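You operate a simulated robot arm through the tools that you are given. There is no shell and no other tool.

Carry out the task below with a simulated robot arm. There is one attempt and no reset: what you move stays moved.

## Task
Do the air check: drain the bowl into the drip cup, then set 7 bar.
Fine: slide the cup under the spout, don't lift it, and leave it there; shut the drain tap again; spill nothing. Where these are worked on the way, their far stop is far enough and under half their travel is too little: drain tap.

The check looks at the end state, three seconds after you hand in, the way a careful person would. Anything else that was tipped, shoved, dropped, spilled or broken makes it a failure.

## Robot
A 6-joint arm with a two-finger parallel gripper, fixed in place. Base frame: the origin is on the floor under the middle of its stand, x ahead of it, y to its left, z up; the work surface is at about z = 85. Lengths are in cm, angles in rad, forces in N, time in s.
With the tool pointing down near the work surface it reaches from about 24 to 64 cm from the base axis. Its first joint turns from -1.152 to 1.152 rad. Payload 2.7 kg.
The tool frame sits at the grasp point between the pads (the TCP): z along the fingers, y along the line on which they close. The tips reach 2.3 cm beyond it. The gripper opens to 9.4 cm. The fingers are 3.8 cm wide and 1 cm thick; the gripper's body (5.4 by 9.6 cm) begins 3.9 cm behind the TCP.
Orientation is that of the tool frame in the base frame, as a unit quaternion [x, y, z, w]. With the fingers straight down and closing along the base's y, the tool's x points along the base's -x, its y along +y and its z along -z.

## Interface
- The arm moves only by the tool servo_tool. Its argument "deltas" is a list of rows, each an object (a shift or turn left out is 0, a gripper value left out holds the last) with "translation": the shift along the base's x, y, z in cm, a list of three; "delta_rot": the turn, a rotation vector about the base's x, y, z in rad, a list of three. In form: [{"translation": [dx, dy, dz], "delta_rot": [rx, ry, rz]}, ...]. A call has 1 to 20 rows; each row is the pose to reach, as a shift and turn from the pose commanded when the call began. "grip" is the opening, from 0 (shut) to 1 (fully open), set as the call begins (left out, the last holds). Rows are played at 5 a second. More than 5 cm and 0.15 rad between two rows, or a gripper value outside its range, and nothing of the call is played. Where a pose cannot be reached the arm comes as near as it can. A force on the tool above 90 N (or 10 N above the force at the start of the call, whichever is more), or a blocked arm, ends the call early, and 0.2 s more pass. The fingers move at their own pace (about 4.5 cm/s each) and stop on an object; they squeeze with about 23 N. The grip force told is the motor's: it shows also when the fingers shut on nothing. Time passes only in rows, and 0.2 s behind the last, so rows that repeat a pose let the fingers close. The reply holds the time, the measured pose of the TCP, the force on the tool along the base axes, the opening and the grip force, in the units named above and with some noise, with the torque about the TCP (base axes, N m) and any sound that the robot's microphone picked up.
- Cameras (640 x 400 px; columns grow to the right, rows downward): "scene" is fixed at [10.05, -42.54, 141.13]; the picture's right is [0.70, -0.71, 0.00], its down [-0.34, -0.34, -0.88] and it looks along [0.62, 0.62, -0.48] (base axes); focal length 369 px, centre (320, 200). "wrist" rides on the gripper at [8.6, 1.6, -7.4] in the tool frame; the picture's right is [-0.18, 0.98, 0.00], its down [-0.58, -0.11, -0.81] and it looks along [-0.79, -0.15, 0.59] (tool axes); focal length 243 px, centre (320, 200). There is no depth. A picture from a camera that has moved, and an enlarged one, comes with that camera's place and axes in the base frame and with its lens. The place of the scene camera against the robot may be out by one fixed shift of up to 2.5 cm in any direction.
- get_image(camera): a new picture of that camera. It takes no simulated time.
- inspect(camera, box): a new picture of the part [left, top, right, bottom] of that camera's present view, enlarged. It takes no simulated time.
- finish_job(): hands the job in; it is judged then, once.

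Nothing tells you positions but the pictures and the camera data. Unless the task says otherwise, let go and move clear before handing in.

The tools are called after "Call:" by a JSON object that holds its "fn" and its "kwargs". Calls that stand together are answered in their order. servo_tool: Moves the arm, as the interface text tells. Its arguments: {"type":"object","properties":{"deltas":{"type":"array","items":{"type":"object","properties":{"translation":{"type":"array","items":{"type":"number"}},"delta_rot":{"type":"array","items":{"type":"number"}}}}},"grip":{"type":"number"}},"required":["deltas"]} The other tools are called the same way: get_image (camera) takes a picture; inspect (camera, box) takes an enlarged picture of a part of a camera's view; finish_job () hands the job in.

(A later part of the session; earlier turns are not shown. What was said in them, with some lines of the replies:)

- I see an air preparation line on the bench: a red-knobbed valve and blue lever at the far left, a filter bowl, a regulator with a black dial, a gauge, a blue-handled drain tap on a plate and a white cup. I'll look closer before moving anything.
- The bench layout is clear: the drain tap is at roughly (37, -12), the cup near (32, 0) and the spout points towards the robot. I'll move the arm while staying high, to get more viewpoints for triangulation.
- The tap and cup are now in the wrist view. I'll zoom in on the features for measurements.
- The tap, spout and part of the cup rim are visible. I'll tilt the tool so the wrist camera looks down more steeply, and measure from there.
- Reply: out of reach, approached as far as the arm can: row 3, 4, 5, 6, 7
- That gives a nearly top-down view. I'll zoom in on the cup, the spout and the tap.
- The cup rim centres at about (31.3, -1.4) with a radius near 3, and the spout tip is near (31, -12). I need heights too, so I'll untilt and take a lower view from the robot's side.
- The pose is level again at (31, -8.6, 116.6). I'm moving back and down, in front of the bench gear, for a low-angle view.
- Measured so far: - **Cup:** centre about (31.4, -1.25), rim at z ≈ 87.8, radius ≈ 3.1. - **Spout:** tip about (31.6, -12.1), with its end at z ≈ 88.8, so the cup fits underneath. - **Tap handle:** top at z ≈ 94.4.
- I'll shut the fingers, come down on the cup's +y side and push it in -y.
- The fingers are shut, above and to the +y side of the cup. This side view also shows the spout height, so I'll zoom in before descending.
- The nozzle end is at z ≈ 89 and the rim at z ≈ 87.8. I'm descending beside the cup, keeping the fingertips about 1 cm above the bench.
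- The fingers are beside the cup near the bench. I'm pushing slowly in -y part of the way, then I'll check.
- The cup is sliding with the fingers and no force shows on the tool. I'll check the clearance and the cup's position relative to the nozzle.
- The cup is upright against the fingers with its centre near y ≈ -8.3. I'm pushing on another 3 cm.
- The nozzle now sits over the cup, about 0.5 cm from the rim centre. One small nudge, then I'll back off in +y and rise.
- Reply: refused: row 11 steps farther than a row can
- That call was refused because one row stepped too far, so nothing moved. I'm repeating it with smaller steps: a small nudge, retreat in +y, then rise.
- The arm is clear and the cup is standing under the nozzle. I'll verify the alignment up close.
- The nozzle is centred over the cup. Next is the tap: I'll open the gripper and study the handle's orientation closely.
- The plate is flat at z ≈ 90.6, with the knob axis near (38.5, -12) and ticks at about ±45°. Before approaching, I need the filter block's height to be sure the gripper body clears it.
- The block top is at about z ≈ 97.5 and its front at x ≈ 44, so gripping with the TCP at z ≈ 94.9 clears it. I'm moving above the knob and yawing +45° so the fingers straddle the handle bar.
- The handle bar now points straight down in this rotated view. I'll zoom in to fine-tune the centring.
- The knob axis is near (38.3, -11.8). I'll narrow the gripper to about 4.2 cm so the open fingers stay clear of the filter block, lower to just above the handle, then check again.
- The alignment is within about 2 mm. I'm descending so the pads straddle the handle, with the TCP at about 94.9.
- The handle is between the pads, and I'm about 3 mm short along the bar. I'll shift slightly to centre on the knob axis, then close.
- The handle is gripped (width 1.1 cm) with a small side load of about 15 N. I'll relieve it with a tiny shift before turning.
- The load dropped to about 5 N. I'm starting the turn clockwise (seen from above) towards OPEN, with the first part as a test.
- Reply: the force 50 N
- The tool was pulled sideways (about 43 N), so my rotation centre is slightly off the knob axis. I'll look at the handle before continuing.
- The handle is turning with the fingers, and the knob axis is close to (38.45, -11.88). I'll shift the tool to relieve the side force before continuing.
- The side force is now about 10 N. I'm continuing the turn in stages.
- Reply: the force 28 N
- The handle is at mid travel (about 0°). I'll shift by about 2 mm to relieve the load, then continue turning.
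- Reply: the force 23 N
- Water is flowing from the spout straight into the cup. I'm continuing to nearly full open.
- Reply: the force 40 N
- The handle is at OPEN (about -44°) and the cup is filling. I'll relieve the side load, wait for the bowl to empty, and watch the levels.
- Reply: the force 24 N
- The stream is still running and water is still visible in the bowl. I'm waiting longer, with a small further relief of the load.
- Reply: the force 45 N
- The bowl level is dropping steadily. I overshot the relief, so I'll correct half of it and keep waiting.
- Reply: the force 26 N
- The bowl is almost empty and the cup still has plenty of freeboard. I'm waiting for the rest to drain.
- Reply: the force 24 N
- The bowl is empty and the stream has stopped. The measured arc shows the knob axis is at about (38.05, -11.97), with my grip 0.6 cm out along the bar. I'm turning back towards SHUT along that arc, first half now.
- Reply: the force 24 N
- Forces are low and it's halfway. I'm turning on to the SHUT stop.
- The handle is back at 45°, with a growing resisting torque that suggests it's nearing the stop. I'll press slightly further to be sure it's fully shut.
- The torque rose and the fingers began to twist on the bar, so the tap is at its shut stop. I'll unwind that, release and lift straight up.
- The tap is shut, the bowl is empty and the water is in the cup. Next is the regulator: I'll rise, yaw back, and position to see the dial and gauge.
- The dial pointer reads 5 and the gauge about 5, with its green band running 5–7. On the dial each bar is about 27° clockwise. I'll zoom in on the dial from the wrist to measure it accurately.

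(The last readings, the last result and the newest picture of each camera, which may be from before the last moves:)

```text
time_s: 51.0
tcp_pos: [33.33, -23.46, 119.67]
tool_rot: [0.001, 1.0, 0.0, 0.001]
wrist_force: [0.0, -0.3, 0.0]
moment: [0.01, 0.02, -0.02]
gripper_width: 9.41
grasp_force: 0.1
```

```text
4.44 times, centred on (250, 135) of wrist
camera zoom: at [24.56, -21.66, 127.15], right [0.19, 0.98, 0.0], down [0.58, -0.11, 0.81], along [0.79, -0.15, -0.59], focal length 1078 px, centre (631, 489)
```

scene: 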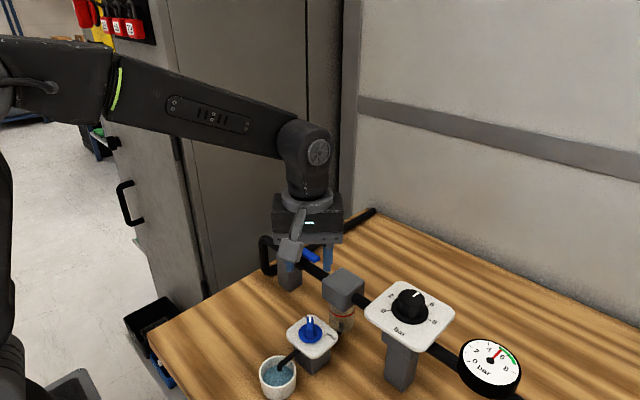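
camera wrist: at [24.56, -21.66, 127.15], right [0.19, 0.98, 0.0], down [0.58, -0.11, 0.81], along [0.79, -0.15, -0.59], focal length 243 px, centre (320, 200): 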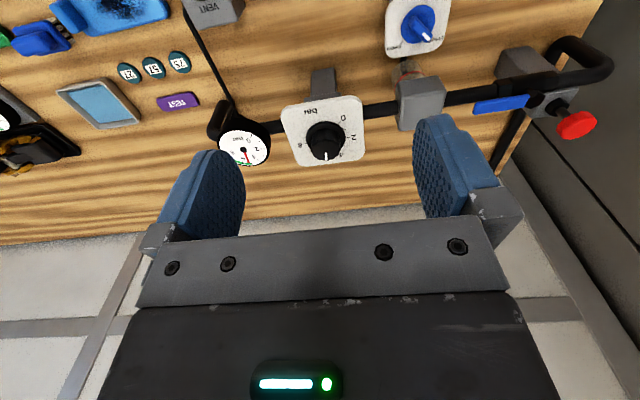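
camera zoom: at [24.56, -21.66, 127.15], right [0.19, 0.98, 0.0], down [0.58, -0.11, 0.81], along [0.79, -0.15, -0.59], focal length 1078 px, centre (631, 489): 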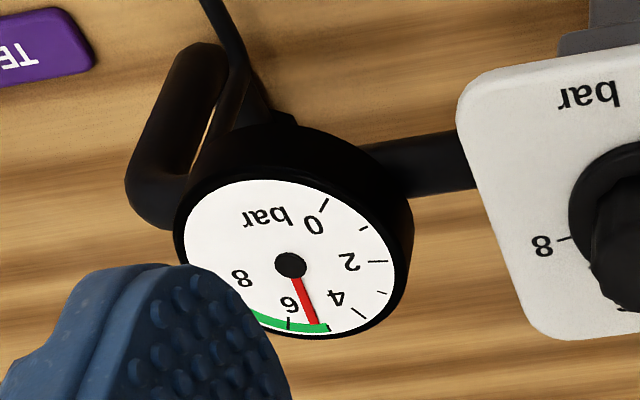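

The regulator knob axis is at about (46.3, -25.0), plate at z ≈ 100.3 and knob top at z ≈ 103. On the dial, 5 bar is at 0° and 7 bar at about -54°. I'm moving above the knob with +27° yaw to check the centring.

Call:
{"fn": "servo_tool", "kwargs": {"deltas": [{"translation": [3, -0.4, 0], "delta_rot": [0, 0, 0.12]}, {"translation": [6, -0.8, 0], "delta_rot": [0, 0, 0.24]}, {"translation": [9, -1.2, -1], "delta_rot": [0, 0, 0.36]}, {"translation": [11.5, -1.5, -3], "delta_rot": [0, 0, 0.471]}, {"translation": [13, -1.55, -6], "delta_rot": [0, 0, 0.471]}, {"translation": [13, -1.55, -8], "delta_rot": [0, 0, 0.471]}, {"translation": [13, -1.55, -8], "delta_rot": [0, 0, 0.471]}], "grip": 0.65}}

Call:
{"fn": "get_image", "kwargs": {"camera": "wrist"}}

Call:
{"fn": "get_image", "kwargs": {"camera": "scene"}}

Call:
{"fn": "inspect", "kwargs": {"camera": "wrist", "box": [240, 0, 400, 150]}}

```text
time_s: 52.6
tcp_pos: [46.31, -24.99, 111.8]
tool_rot: [-0.233, 0.972, 0.0, 0.0]
wrist_force: [0.3, -0.4, 0.4]
moment: [-0.01, -0.02, 0.03]
gripper_width: 6.12
grasp_force: 0.0
```

```text
taken
camera wrist: at [37.83, -27.28, 119.3], right [-0.28, 0.96, 0.0], down [0.57, 0.17, 0.81], along [0.77, 0.23, -0.59], focal length 243 px, centre (320, 200)
```

wrist: 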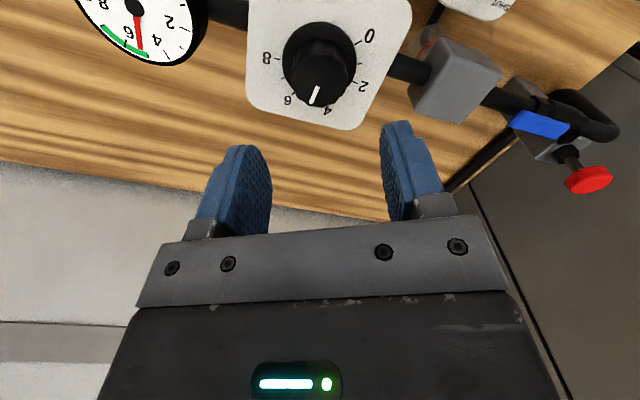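

```text
taken
```

scene: 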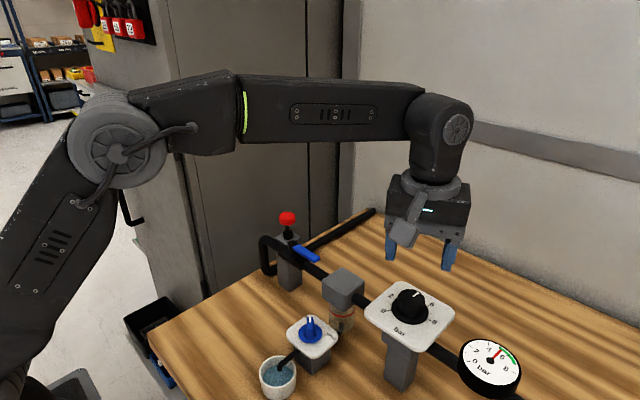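

```text
2.67 times, centred on (320, 75) of wrist
camera zoom: at [37.83, -27.28, 119.3], right [-0.28, 0.96, 0.0], down [0.57, 0.17, 0.81], along [0.77, 0.23, -0.59], focal length 647 px, centre (320, 533)
```

zoom: 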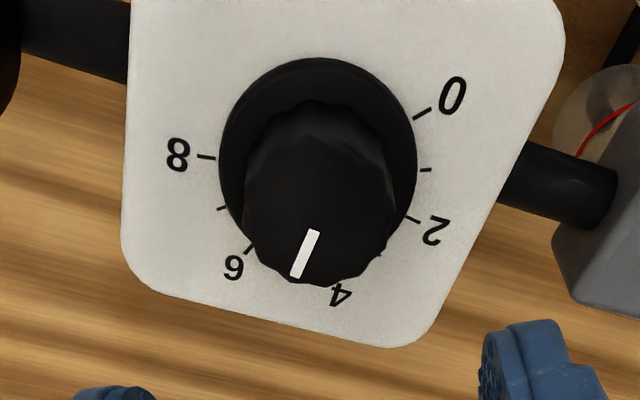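

Tick triangulation puts the axis at (46.15, -24.95) with 7 bar at about -53.5°, and the pointer now at about 5.1. I'm descending around the knob and checking just before closing.

Call:
{"fn": "servo_tool", "kwargs": {"deltas": [{"translation": [-0.08, 0.02, -1.5]}, {"translation": [-0.14, 0.03, -3]}, {"translation": [-0.14, 0.03, -4.5]}, {"translation": [-0.14, 0.03, -6]}, {"translation": [-0.14, 0.03, -7.2]}, {"translation": [-0.14, 0.03, -7.2]}], "grip": 0.65}}

Call:
{"fn": "get_image", "kwargs": {"camera": "wrist"}}

Call:
{"fn": "inspect", "kwargs": {"camera": "wrist", "box": [200, 80, 440, 240]}}

Call:
{"fn": "inspect", "kwargs": {"camera": "scene", "box": [350, 230, 530, 400]}}

```text
time_s: 54.0
tcp_pos: [46.29, -24.83, 104.51]
tool_rot: [-0.234, 0.972, 0.001, 0.0]
wrist_force: [-0.1, 0.1, -0.6]
moment: [-0.03, -0.02, 0.02]
gripper_width: 6.13
grasp_force: 0.1
```

```text
taken
camera wrist: at [37.8, -27.32, 112.09], right [-0.28, 0.96, 0.0], down [0.57, 0.17, 0.81], along [0.77, 0.23, -0.59], focal length 243 px, centre (320, 200)
```

wrist: 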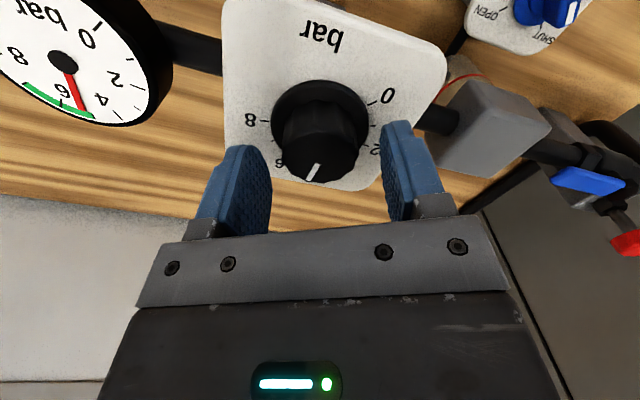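

```text
2.50 times, centred on (320, 160) of wrist
camera zoom: at [37.8, -27.32, 112.09], right [-0.28, 0.96, 0.0], down [0.57, 0.17, 0.81], along [0.77, 0.23, -0.59], focal length 606 px, centre (320, 300)
```

zoom: 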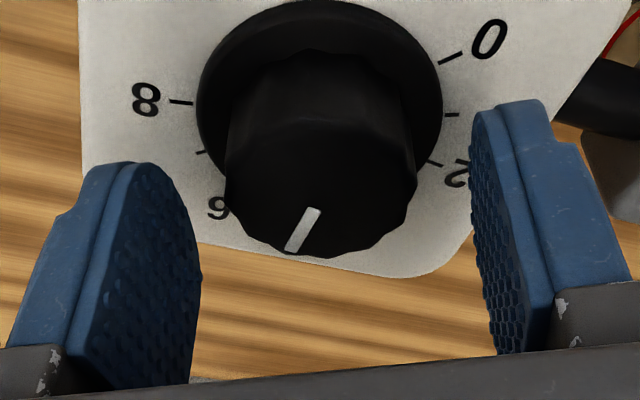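

```text
2.35 times, centred on (440, 315) of scene
camera zoom: at [10.05, -42.54, 141.13], right [0.7, -0.71, 0.0], down [-0.34, -0.34, -0.88], along [0.62, 0.62, -0.48], focal length 868 px, centre (38, -71)
```

zoom: 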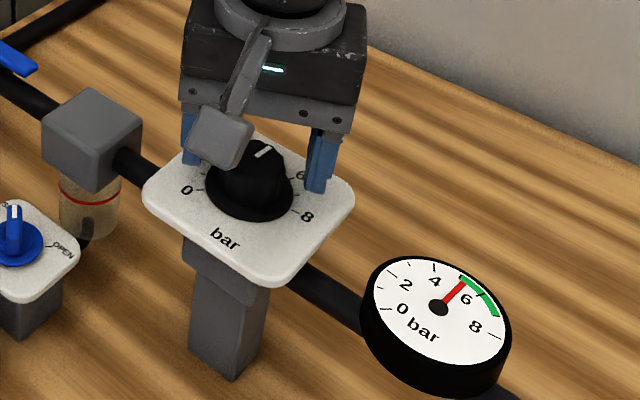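

The knob is centred between the fingers. I'm lowering the last centimetre (tips just above the flange) and gripping.

Call:
{"fn": "servo_tool", "kwargs": {"deltas": [{"translation": [0, 0, -0.5]}, {"translation": [0, 0, -1.0]}, {"translation": [0, 0, -1.0]}], "grip": 0.65}}

Call:
{"fn": "servo_tool", "kwargs": {"deltas": [{"translation": [0, 0, 0]}, {"translation": [0, 0, 0]}, {"translation": [0, 0, 0]}, {"translation": [0, 0, 0]}, {"translation": [0, 0, 0]}], "grip": 0}}

Call:
{"fn": "inspect", "kwargs": {"camera": "wrist", "box": [200, 80, 440, 240]}}

Call:
{"fn": "inspect", "kwargs": {"camera": "scene", "box": [350, 230, 530, 400]}}

```text
time_s: 54.8
tcp_pos: [46.27, -24.96, 103.64]
tool_rot: [-0.233, 0.972, 0.0, 0.0]
wrist_force: [0.1, 1.2, -0.2]
moment: [-0.02, -0.02, -0.02]
gripper_width: 6.1
grasp_force: 0.0
```

```text
time_s: 56.0
tcp_pos: [46.27, -24.91, 103.6]
tool_rot: [-0.233, 0.972, 0.002, 0.0]
wrist_force: [-13.1, 18.3, 2.4]
moment: [0.01, 0.26, -0.05]
gripper_width: 3.72
grasp_force: 44.8
```

```text
2.50 times, centred on (320, 160) of wrist
camera zoom: at [37.76, -27.34, 111.14], right [-0.28, 0.96, 0.0], down [0.57, 0.17, 0.81], along [0.77, 0.23, -0.59], focal length 606 px, centre (320, 300)
```

zoom: 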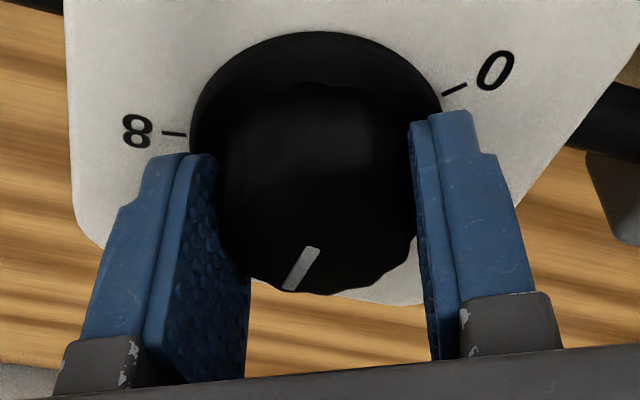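

```text
2.35 times, centred on (440, 315) of scene
camera zoom: at [10.01, -42.48, 141.15], right [0.7, -0.71, 0.0], down [-0.34, -0.34, -0.88], along [0.62, 0.62, -0.48], focal length 868 px, centre (38, -71)
```

zoom: 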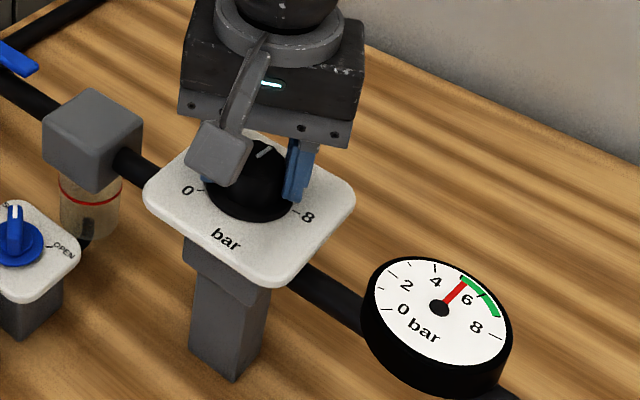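

The knob is gripped (3.7 cm wide). I'll relieve the small side load, then turn clockwise in stages while watching the gauge.

Call:
{"fn": "servo_tool", "kwargs": {"deltas": [{"translation": [-0.06, 0.11, 0]}, {"translation": [-0.06, 0.11, 0]}]}}

Call:
{"fn": "servo_tool", "kwargs": {"deltas": [{"delta_rot": [0, 0, -0.1]}, {"delta_rot": [0, 0, -0.2]}, {"delta_rot": [0, 0, -0.3]}, {"delta_rot": [0, 0, -0.3]}]}}

Call:
{"fn": "inspect", "kwargs": {"camera": "scene", "box": [350, 230, 530, 400]}}

Call:
{"fn": "inspect", "kwargs": {"camera": "wrist", "box": [200, 80, 440, 240]}}

```text
time_s: 56.6
tcp_pos: [46.14, -24.77, 103.63]
tool_rot: [-0.234, 0.972, -0.001, 0.0]
wrist_force: [-2.1, 9.1, -0.4]
moment: [0.21, 1.22, -0.01]
gripper_width: 3.7
grasp_force: 45.0
```

```text
time_s: 57.6
tcp_pos: [46.28, -24.99, 103.63]
tool_rot: [-0.085, 0.996, 0.0, 0.0]
wrist_force: [2.9, -2.8, -3.8]
moment: [0.01, 0.74, -0.02]
gripper_width: 3.71
grasp_force: 45.2
```

```text
2.35 times, centred on (440, 315) of scene
camera zoom: at [10.07, -42.56, 141.13], right [0.7, -0.71, 0.0], down [-0.34, -0.34, -0.88], along [0.62, 0.62, -0.48], focal length 868 px, centre (38, -71)
```

zoom: 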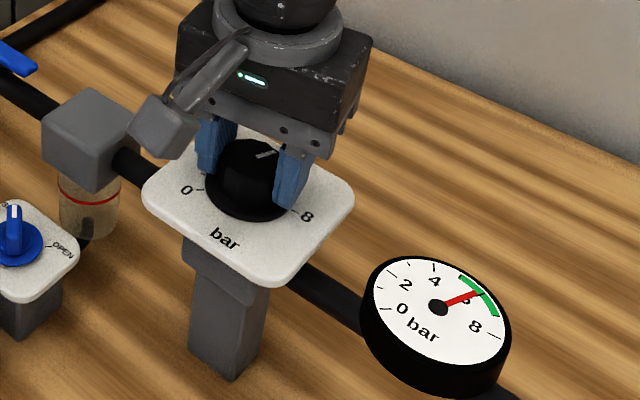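

```text
2.50 times, centred on (320, 160) of wrist
camera zoom: at [37.39, -24.74, 111.11], right [0.02, 1.0, 0.0], down [0.59, -0.01, 0.81], along [0.81, -0.01, -0.59], focal length 606 px, centre (320, 300)
```

zoom: 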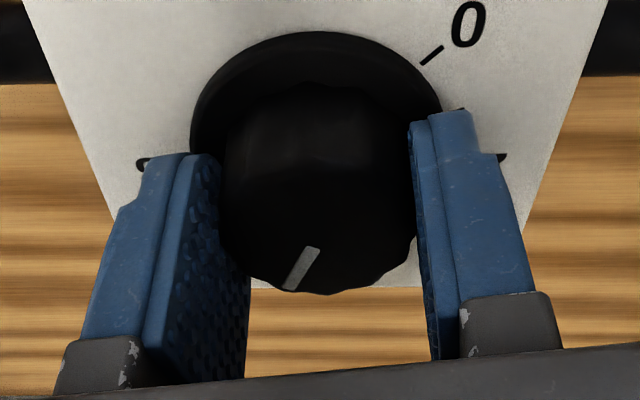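

The knob turns freely with low forces and the gauge is rising. I'll zoom in on the gauge to calibrate.

Call:
{"fn": "inspect", "kwargs": {"camera": "scene", "box": [450, 330, 530, 400]}}

Call:
{"fn": "servo_tool", "kwargs": {"deltas": [{"delta_rot": [0, 0, -0.1]}, {"delta_rot": [0, 0, -0.2]}, {"delta_rot": [0, 0, -0.3]}, {"delta_rot": [0, 0, -0.4]}, {"delta_rot": [0, 0, -0.5]}, {"delta_rot": [0, 0, -0.5]}]}}

Call:
{"fn": "inspect", "kwargs": {"camera": "scene", "box": [450, 330, 530, 400]}}

Call:
{"fn": "get_image", "kwargs": {"camera": "wrist"}}

Call:
{"fn": "inspect", "kwargs": {"camera": "scene", "box": [350, 230, 530, 400]}}

```text
5.71 times, centred on (490, 365) of scene
camera zoom: at [10.07, -42.56, 141.13], right [0.7, -0.71, 0.0], down [-0.34, -0.34, -0.88], along [0.62, 0.62, -0.48], focal length 2107 px, centre (-651, -743)
```

zoom: 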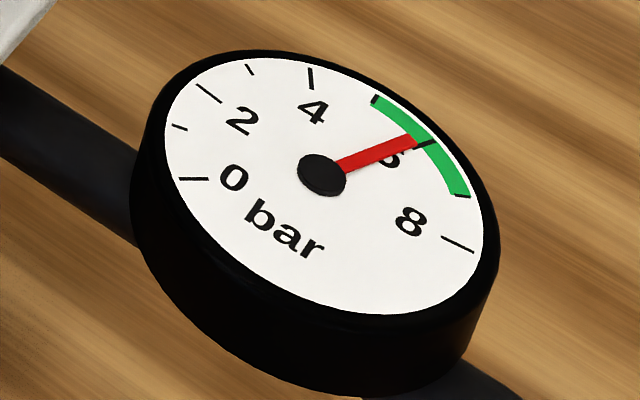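

```text
time_s: 59.0
tcp_pos: [46.29, -25.11, 103.64]
tool_rot: [0.165, 0.986, -0.002, 0.0]
wrist_force: [5.4, -29.2, -9.0]
moment: [0.49, 0.2, 0.02]
gripper_width: 3.7
grasp_force: 45.2
```

```text
5.71 times, centred on (490, 365) of scene
camera zoom: at [10.08, -42.64, 141.1], right [0.7, -0.71, 0.0], down [-0.34, -0.34, -0.88], along [0.62, 0.62, -0.48], focal length 2107 px, centre (-651, -743)
```

zoom: 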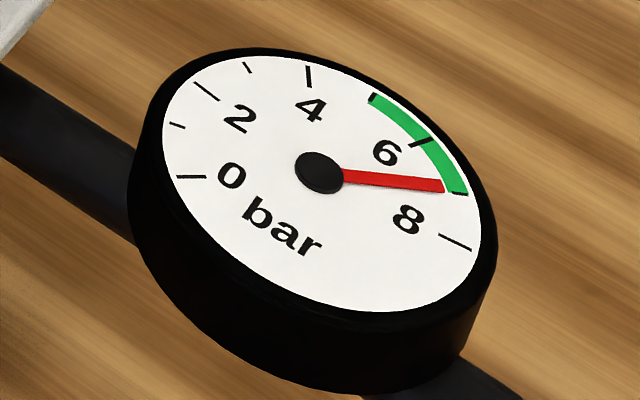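

```text
taken
camera wrist: at [38.54, -20.63, 111.11], right [0.49, 0.87, 0.0], down [0.51, -0.29, 0.81], along [0.7, -0.4, -0.59], focal length 243 px, centre (320, 200)
```

wrist: 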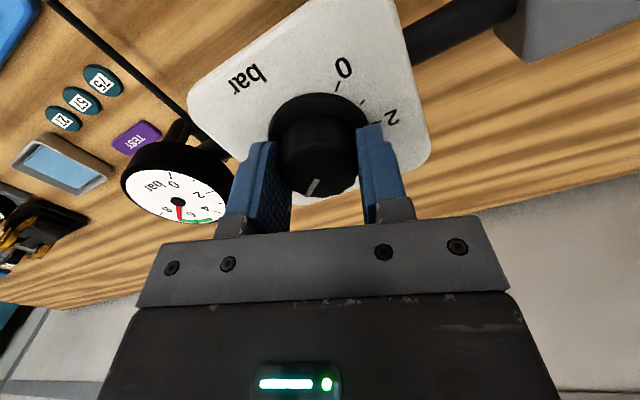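

```text
2.35 times, centred on (440, 315) of scene
camera zoom: at [10.08, -42.64, 141.1], right [0.7, -0.71, 0.0], down [-0.34, -0.34, -0.88], along [0.62, 0.62, -0.48], focal length 868 px, centre (38, -71)
```

zoom: 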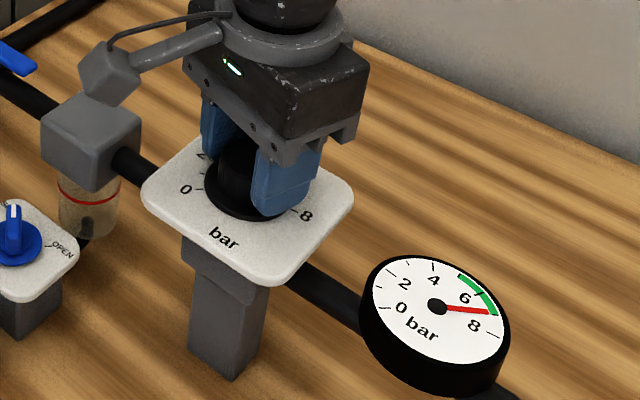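

The gauge now reads very close to 7. I'll relieve the side load, release, lift straight up and verify both dial and gauge from above.

Call:
{"fn": "servo_tool", "kwargs": {"deltas": [{"translation": [-0.04, -0.12, 0.02]}, {"translation": [-0.04, -0.12, 0.02]}]}}

Call:
{"fn": "servo_tool", "kwargs": {"deltas": [{"translation": [0, 0, 0]}, {"translation": [0, 0, 0]}, {"translation": [0, 0, 0]}, {"translation": [0, 0, 0]}, {"translation": [0, 0, 1.5]}, {"translation": [0, 0, 4]}, {"translation": [0, 0, 8]}, {"translation": [0, 0, 8]}], "grip": 0.65}}

Call:
{"fn": "get_image", "kwargs": {"camera": "wrist"}}

Call:
{"fn": "inspect", "kwargs": {"camera": "wrist", "box": [240, 0, 400, 150]}}

Call:
{"fn": "inspect", "kwargs": {"camera": "scene", "box": [450, 330, 530, 400]}}

Call:
{"fn": "inspect", "kwargs": {"camera": "scene", "box": [360, 275, 460, 345]}}

```text
time_s: 59.6
tcp_pos: [46.28, -25.1, 103.68]
tool_rot: [0.164, 0.987, -0.001, 0.001]
wrist_force: [12.7, -27.5, -10.5]
moment: [0.2, 0.65, 0.04]
gripper_width: 3.73
grasp_force: 44.5
```

```text
time_s: 61.4
tcp_pos: [46.07, -24.97, 111.57]
tool_rot: [0.164, 0.987, 0.0, 0.001]
wrist_force: [0.6, -0.1, -0.5]
moment: [-0.01, 0.01, -0.01]
gripper_width: 6.12
grasp_force: 0.1
```

```text
taken
camera wrist: at [38.39, -20.55, 119.0], right [0.49, 0.87, 0.0], down [0.52, -0.29, 0.81], along [0.7, -0.4, -0.59], focal length 243 px, centre (320, 200)
```

wrist: 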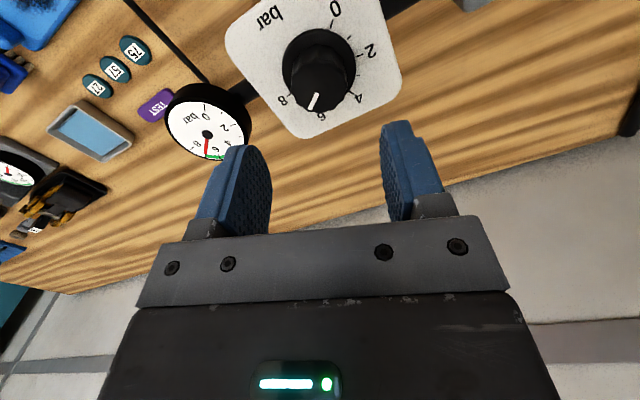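

```text
2.67 times, centred on (320, 75) of wrist
camera zoom: at [38.39, -20.55, 119.0], right [0.49, 0.87, 0.0], down [0.52, -0.29, 0.81], along [0.7, -0.4, -0.59], focal length 647 px, centre (320, 533)
```

zoom: 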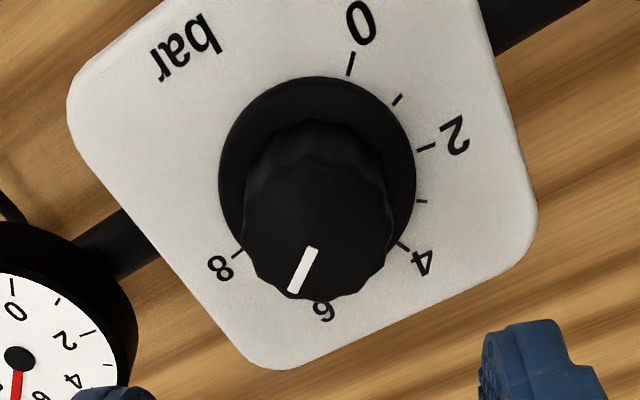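

```text
5.71 times, centred on (490, 365) of scene
camera zoom: at [10.05, -42.54, 141.13], right [0.7, -0.71, 0.0], down [-0.34, -0.34, -0.88], along [0.62, 0.62, -0.48], focal length 2107 px, centre (-651, -743)
```

zoom: 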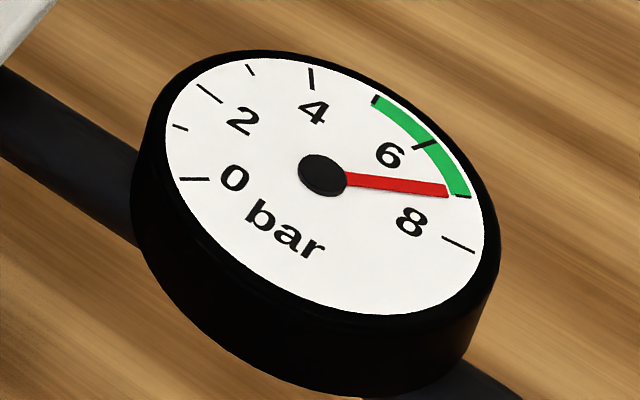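

```text
5.71 times, centred on (410, 310) of scene
camera zoom: at [10.05, -42.54, 141.13], right [0.7, -0.71, 0.0], down [-0.34, -0.34, -0.88], along [0.62, 0.62, -0.48], focal length 2107 px, centre (-194, -429)
```

zoom: 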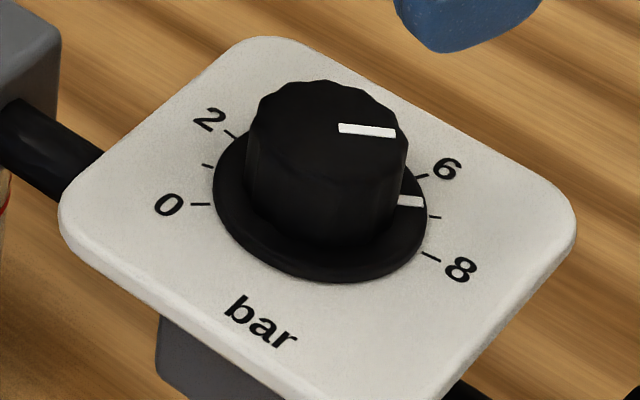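

The dial pointer and gauge both look close to 7. I'll zoom in on the gauge from the wrist camera as an independent check.

Call:
{"fn": "inspect", "kwargs": {"camera": "wrist", "box": [150, 80, 260, 170]}}

Call:
{"fn": "inspect", "kwargs": {"camera": "wrist", "box": [275, 20, 365, 120]}}

Call:
{"fn": "inspect", "kwargs": {"camera": "scene", "box": [395, 295, 440, 330]}}

Call:
{"fn": "inspect", "kwargs": {"camera": "scene", "box": [465, 335, 525, 385]}}

```text
4.44 times, centred on (205, 125) of wrist
camera zoom: at [38.39, -20.55, 119.0], right [0.49, 0.87, 0.0], down [0.52, -0.29, 0.81], along [0.7, -0.4, -0.59], focal length 1078 px, centre (831, 533)
```

zoom: 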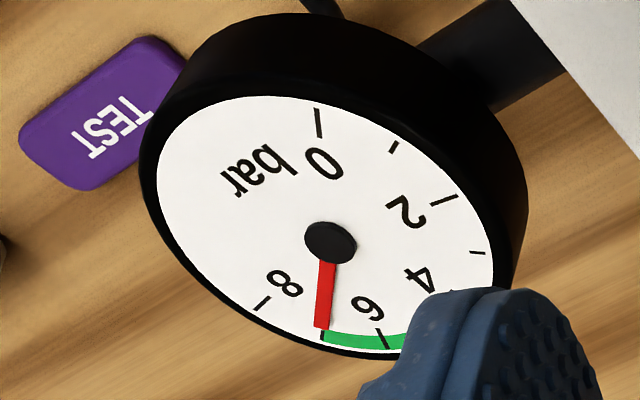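

```text
4.00 times, centred on (320, 70) of wrist
camera zoom: at [38.39, -20.55, 119.0], right [0.49, 0.87, 0.0], down [0.52, -0.29, 0.81], along [0.7, -0.4, -0.59], focal length 970 px, centre (320, 720)
```

zoom: 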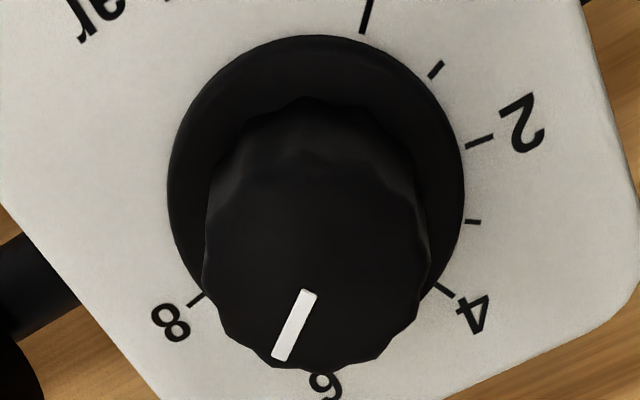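

```text
11.43 times, centred on (418, 312) of scene
camera zoom: at [10.05, -42.54, 141.13], right [0.7, -0.71, 0.0], down [-0.34, -0.34, -0.88], along [0.62, 0.62, -0.48], focal length 4214 px, centre (-794, -1086)
```

zoom: 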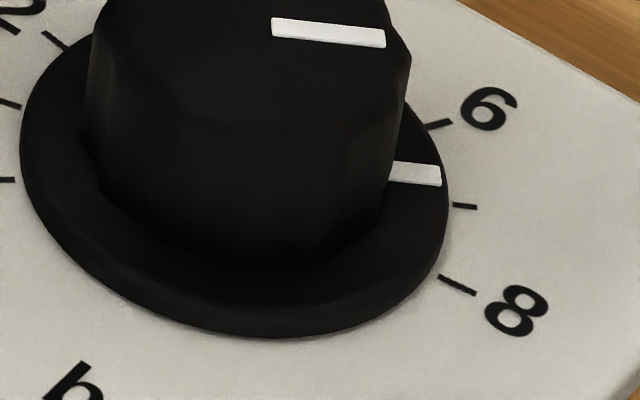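

```text
8.00 times, centred on (495, 360) of scene
camera zoom: at [10.05, -42.54, 141.13], right [0.7, -0.71, 0.0], down [-0.34, -0.34, -0.88], along [0.62, 0.62, -0.48], focal length 2949 px, centre (-1080, -1080)
```

zoom: 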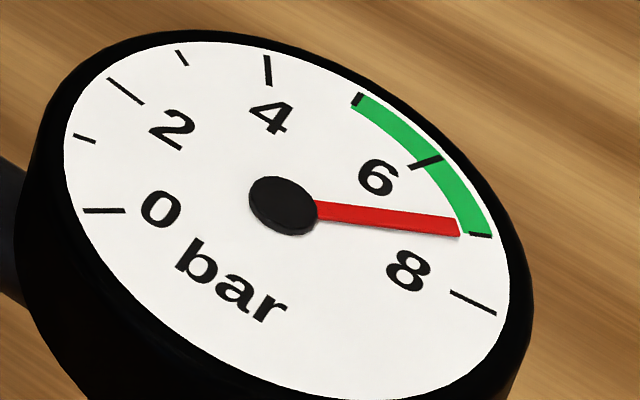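

The wrist view shows the needle right on the 7 tick, and the knob's skirt mark lines up with 7 on the dial. I'm moving the arm clear for a final overall check.

Call:
{"fn": "servo_tool", "kwargs": {"deltas": [{"translation": [0, 0, 4], "delta_rot": [0, 0, 0.08]}, {"translation": [-2, 0, 8], "delta_rot": [0, 0, 0.16]}, {"translation": [-6, 0.5, 10], "delta_rot": [0, 0, 0.25]}, {"translation": [-10, 1, 12], "delta_rot": [0, 0, 0.33]}, {"translation": [-14, 1.5, 13], "delta_rot": [0, 0, 0.33]}, {"translation": [-18, 2, 14], "delta_rot": [0, 0, 0.33]}, {"translation": [-19, 2, 14], "delta_rot": [0, 0, 0.33]}, {"translation": [-19, 2, 14], "delta_rot": [0, 0, 0.33]}], "grip": 1}}

Call:
{"fn": "get_image", "kwargs": {"camera": "scene"}}

Call:
{"fn": "get_image", "kwargs": {"camera": "wrist"}}

Call:
{"fn": "inspect", "kwargs": {"camera": "scene", "box": [230, 260, 390, 400]}}

Call:
{"fn": "inspect", "kwargs": {"camera": "scene", "box": [360, 270, 530, 400]}}

Call:
{"fn": "inspect", "kwargs": {"camera": "scene", "box": [280, 305, 350, 365]}}

```text
time_s: 63.2
tcp_pos: [27.38, -22.71, 125.64]
tool_rot: [-0.001, 1.0, 0.0, 0.0]
wrist_force: [0.0, 0.2, -0.3]
moment: [-0.03, 0.01, 0.01]
gripper_width: 9.4
grasp_force: 0.0
```

```text
taken
```

scene: 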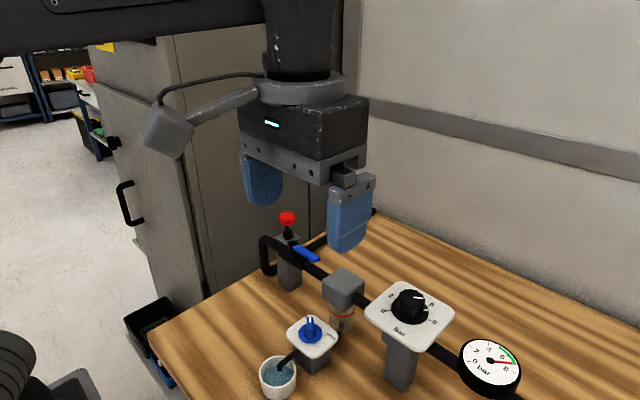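

```text
taken
camera wrist: at [18.63, -21.03, 133.21], right [0.18, 0.98, 0.0], down [0.58, -0.11, 0.81], along [0.79, -0.15, -0.59], focal length 243 px, centre (320, 200)
```

wrist: 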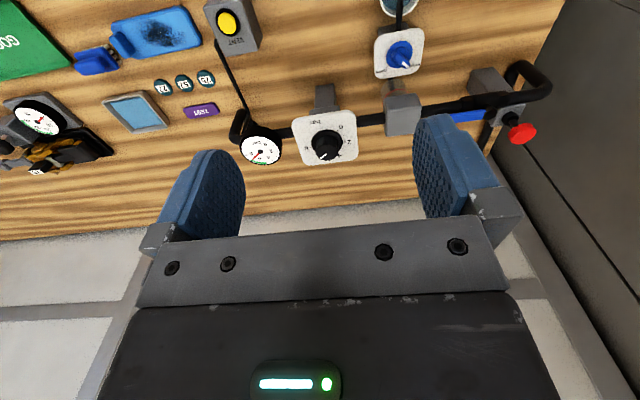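

```text
2.86 times, centred on (310, 330) of scene
camera zoom: at [10.05, -42.54, 141.13], right [0.7, -0.71, 0.0], down [-0.34, -0.34, -0.88], along [0.62, 0.62, -0.48], focal length 1053 px, centre (349, -171)
```

zoom: 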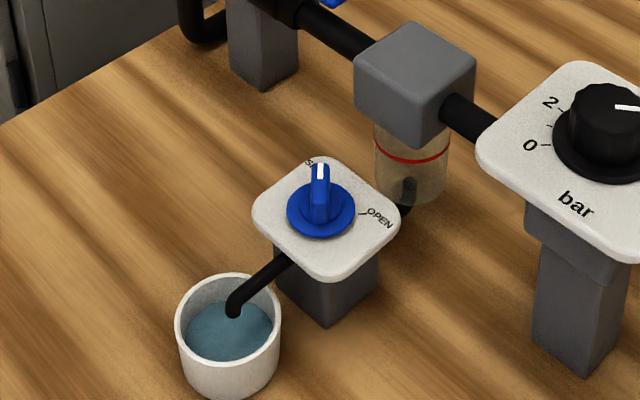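

```text
3.08 times, centred on (445, 335) of scene
camera zoom: at [10.05, -42.54, 141.13], right [0.7, -0.71, 0.0], down [-0.34, -0.34, -0.88], along [0.62, 0.62, -0.48], focal length 1134 px, centre (-65, -215)
```

zoom: 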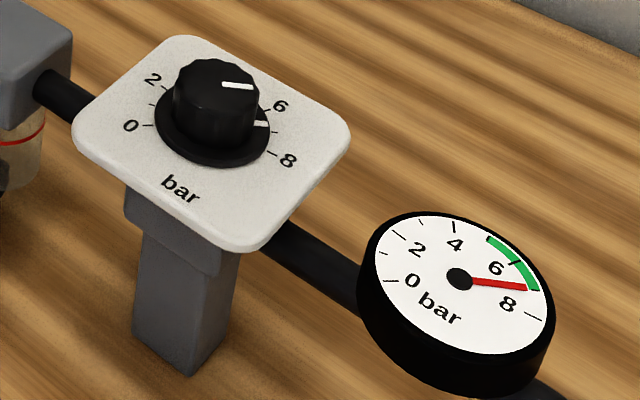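

```text
6.67 times, centred on (315, 335) of scene
camera zoom: at [10.05, -42.54, 141.13], right [0.7, -0.71, 0.0], down [-0.34, -0.34, -0.88], along [0.62, 0.62, -0.48], focal length 2458 px, centre (353, -700)
```

zoom: 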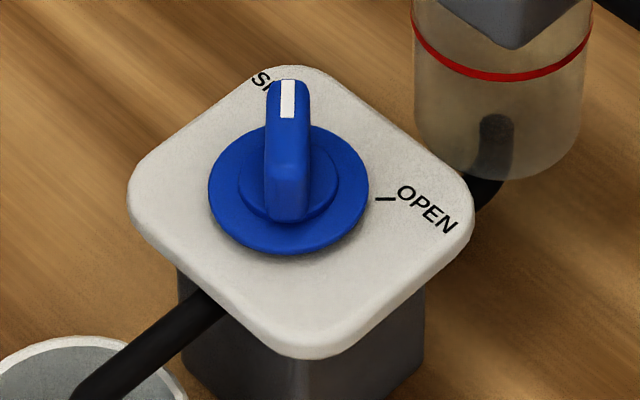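

The tap handle is exactly where it started (SHUT), the bowl is empty, the water is in the cup and the bench is dry. One last zoom on the gauge and dial from this pose.

Call:
{"fn": "inspect", "kwargs": {"camera": "wrist", "box": [230, 120, 290, 170]}}

Call:
{"fn": "inspect", "kwargs": {"camera": "wrist", "box": [285, 100, 365, 170]}}

```text
8.00 times, centred on (260, 145) of wrist
camera zoom: at [18.63, -21.03, 133.21], right [0.18, 0.98, 0.0], down [0.58, -0.11, 0.81], along [0.79, -0.15, -0.59], focal length 1941 px, centre (800, 640)
```

zoom: 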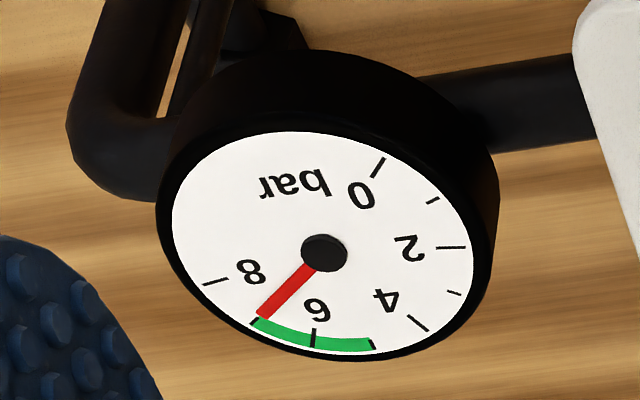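

```text
5.71 times, centred on (325, 135) of wrist
camera zoom: at [18.63, -21.03, 133.21], right [0.18, 0.98, 0.0], down [0.58, -0.11, 0.81], along [0.79, -0.15, -0.59], focal length 1386 px, centre (291, 571)
```

zoom: 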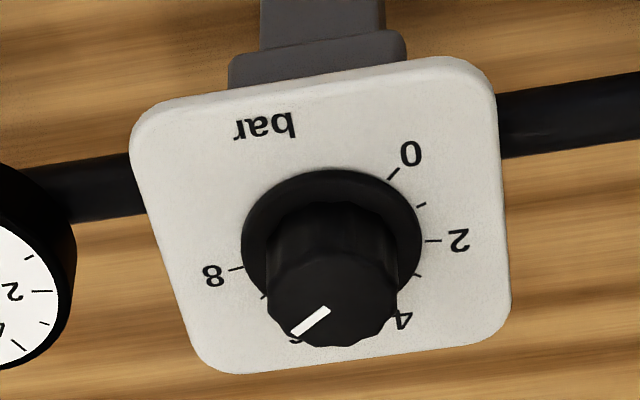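

The gauge needle sits on the 7 bar tick, the tap is shut, the bowl is drained into the cup under the spout, and the arm is clear. I'm handing in.

Call:
{"fn": "finish_job", "kwargs": {}}

```text
The job is handed in.
```

The air check is done and handed in. The bowl is drained into the drip cup, and the regulator is set to 7 bar.

- **Cup:** I slid it along the bench without lifting it. It now stands under the spout, holding the water.
- **Drain tap:** I turned it to about its full travel open and waited until the bowl was empty and the stream had stopped. Then I turned it back to its shut stop; the handle is where it started.
- **Pressure:** The gauge started at about 5.3 bar. The needle now sits on the 7 tick from two camera angles, and the dial mark lines up with 7.
- **Bench:** I saw no spilled water around the tap and cup, and nothing else looked moved. The arm is released and clear.
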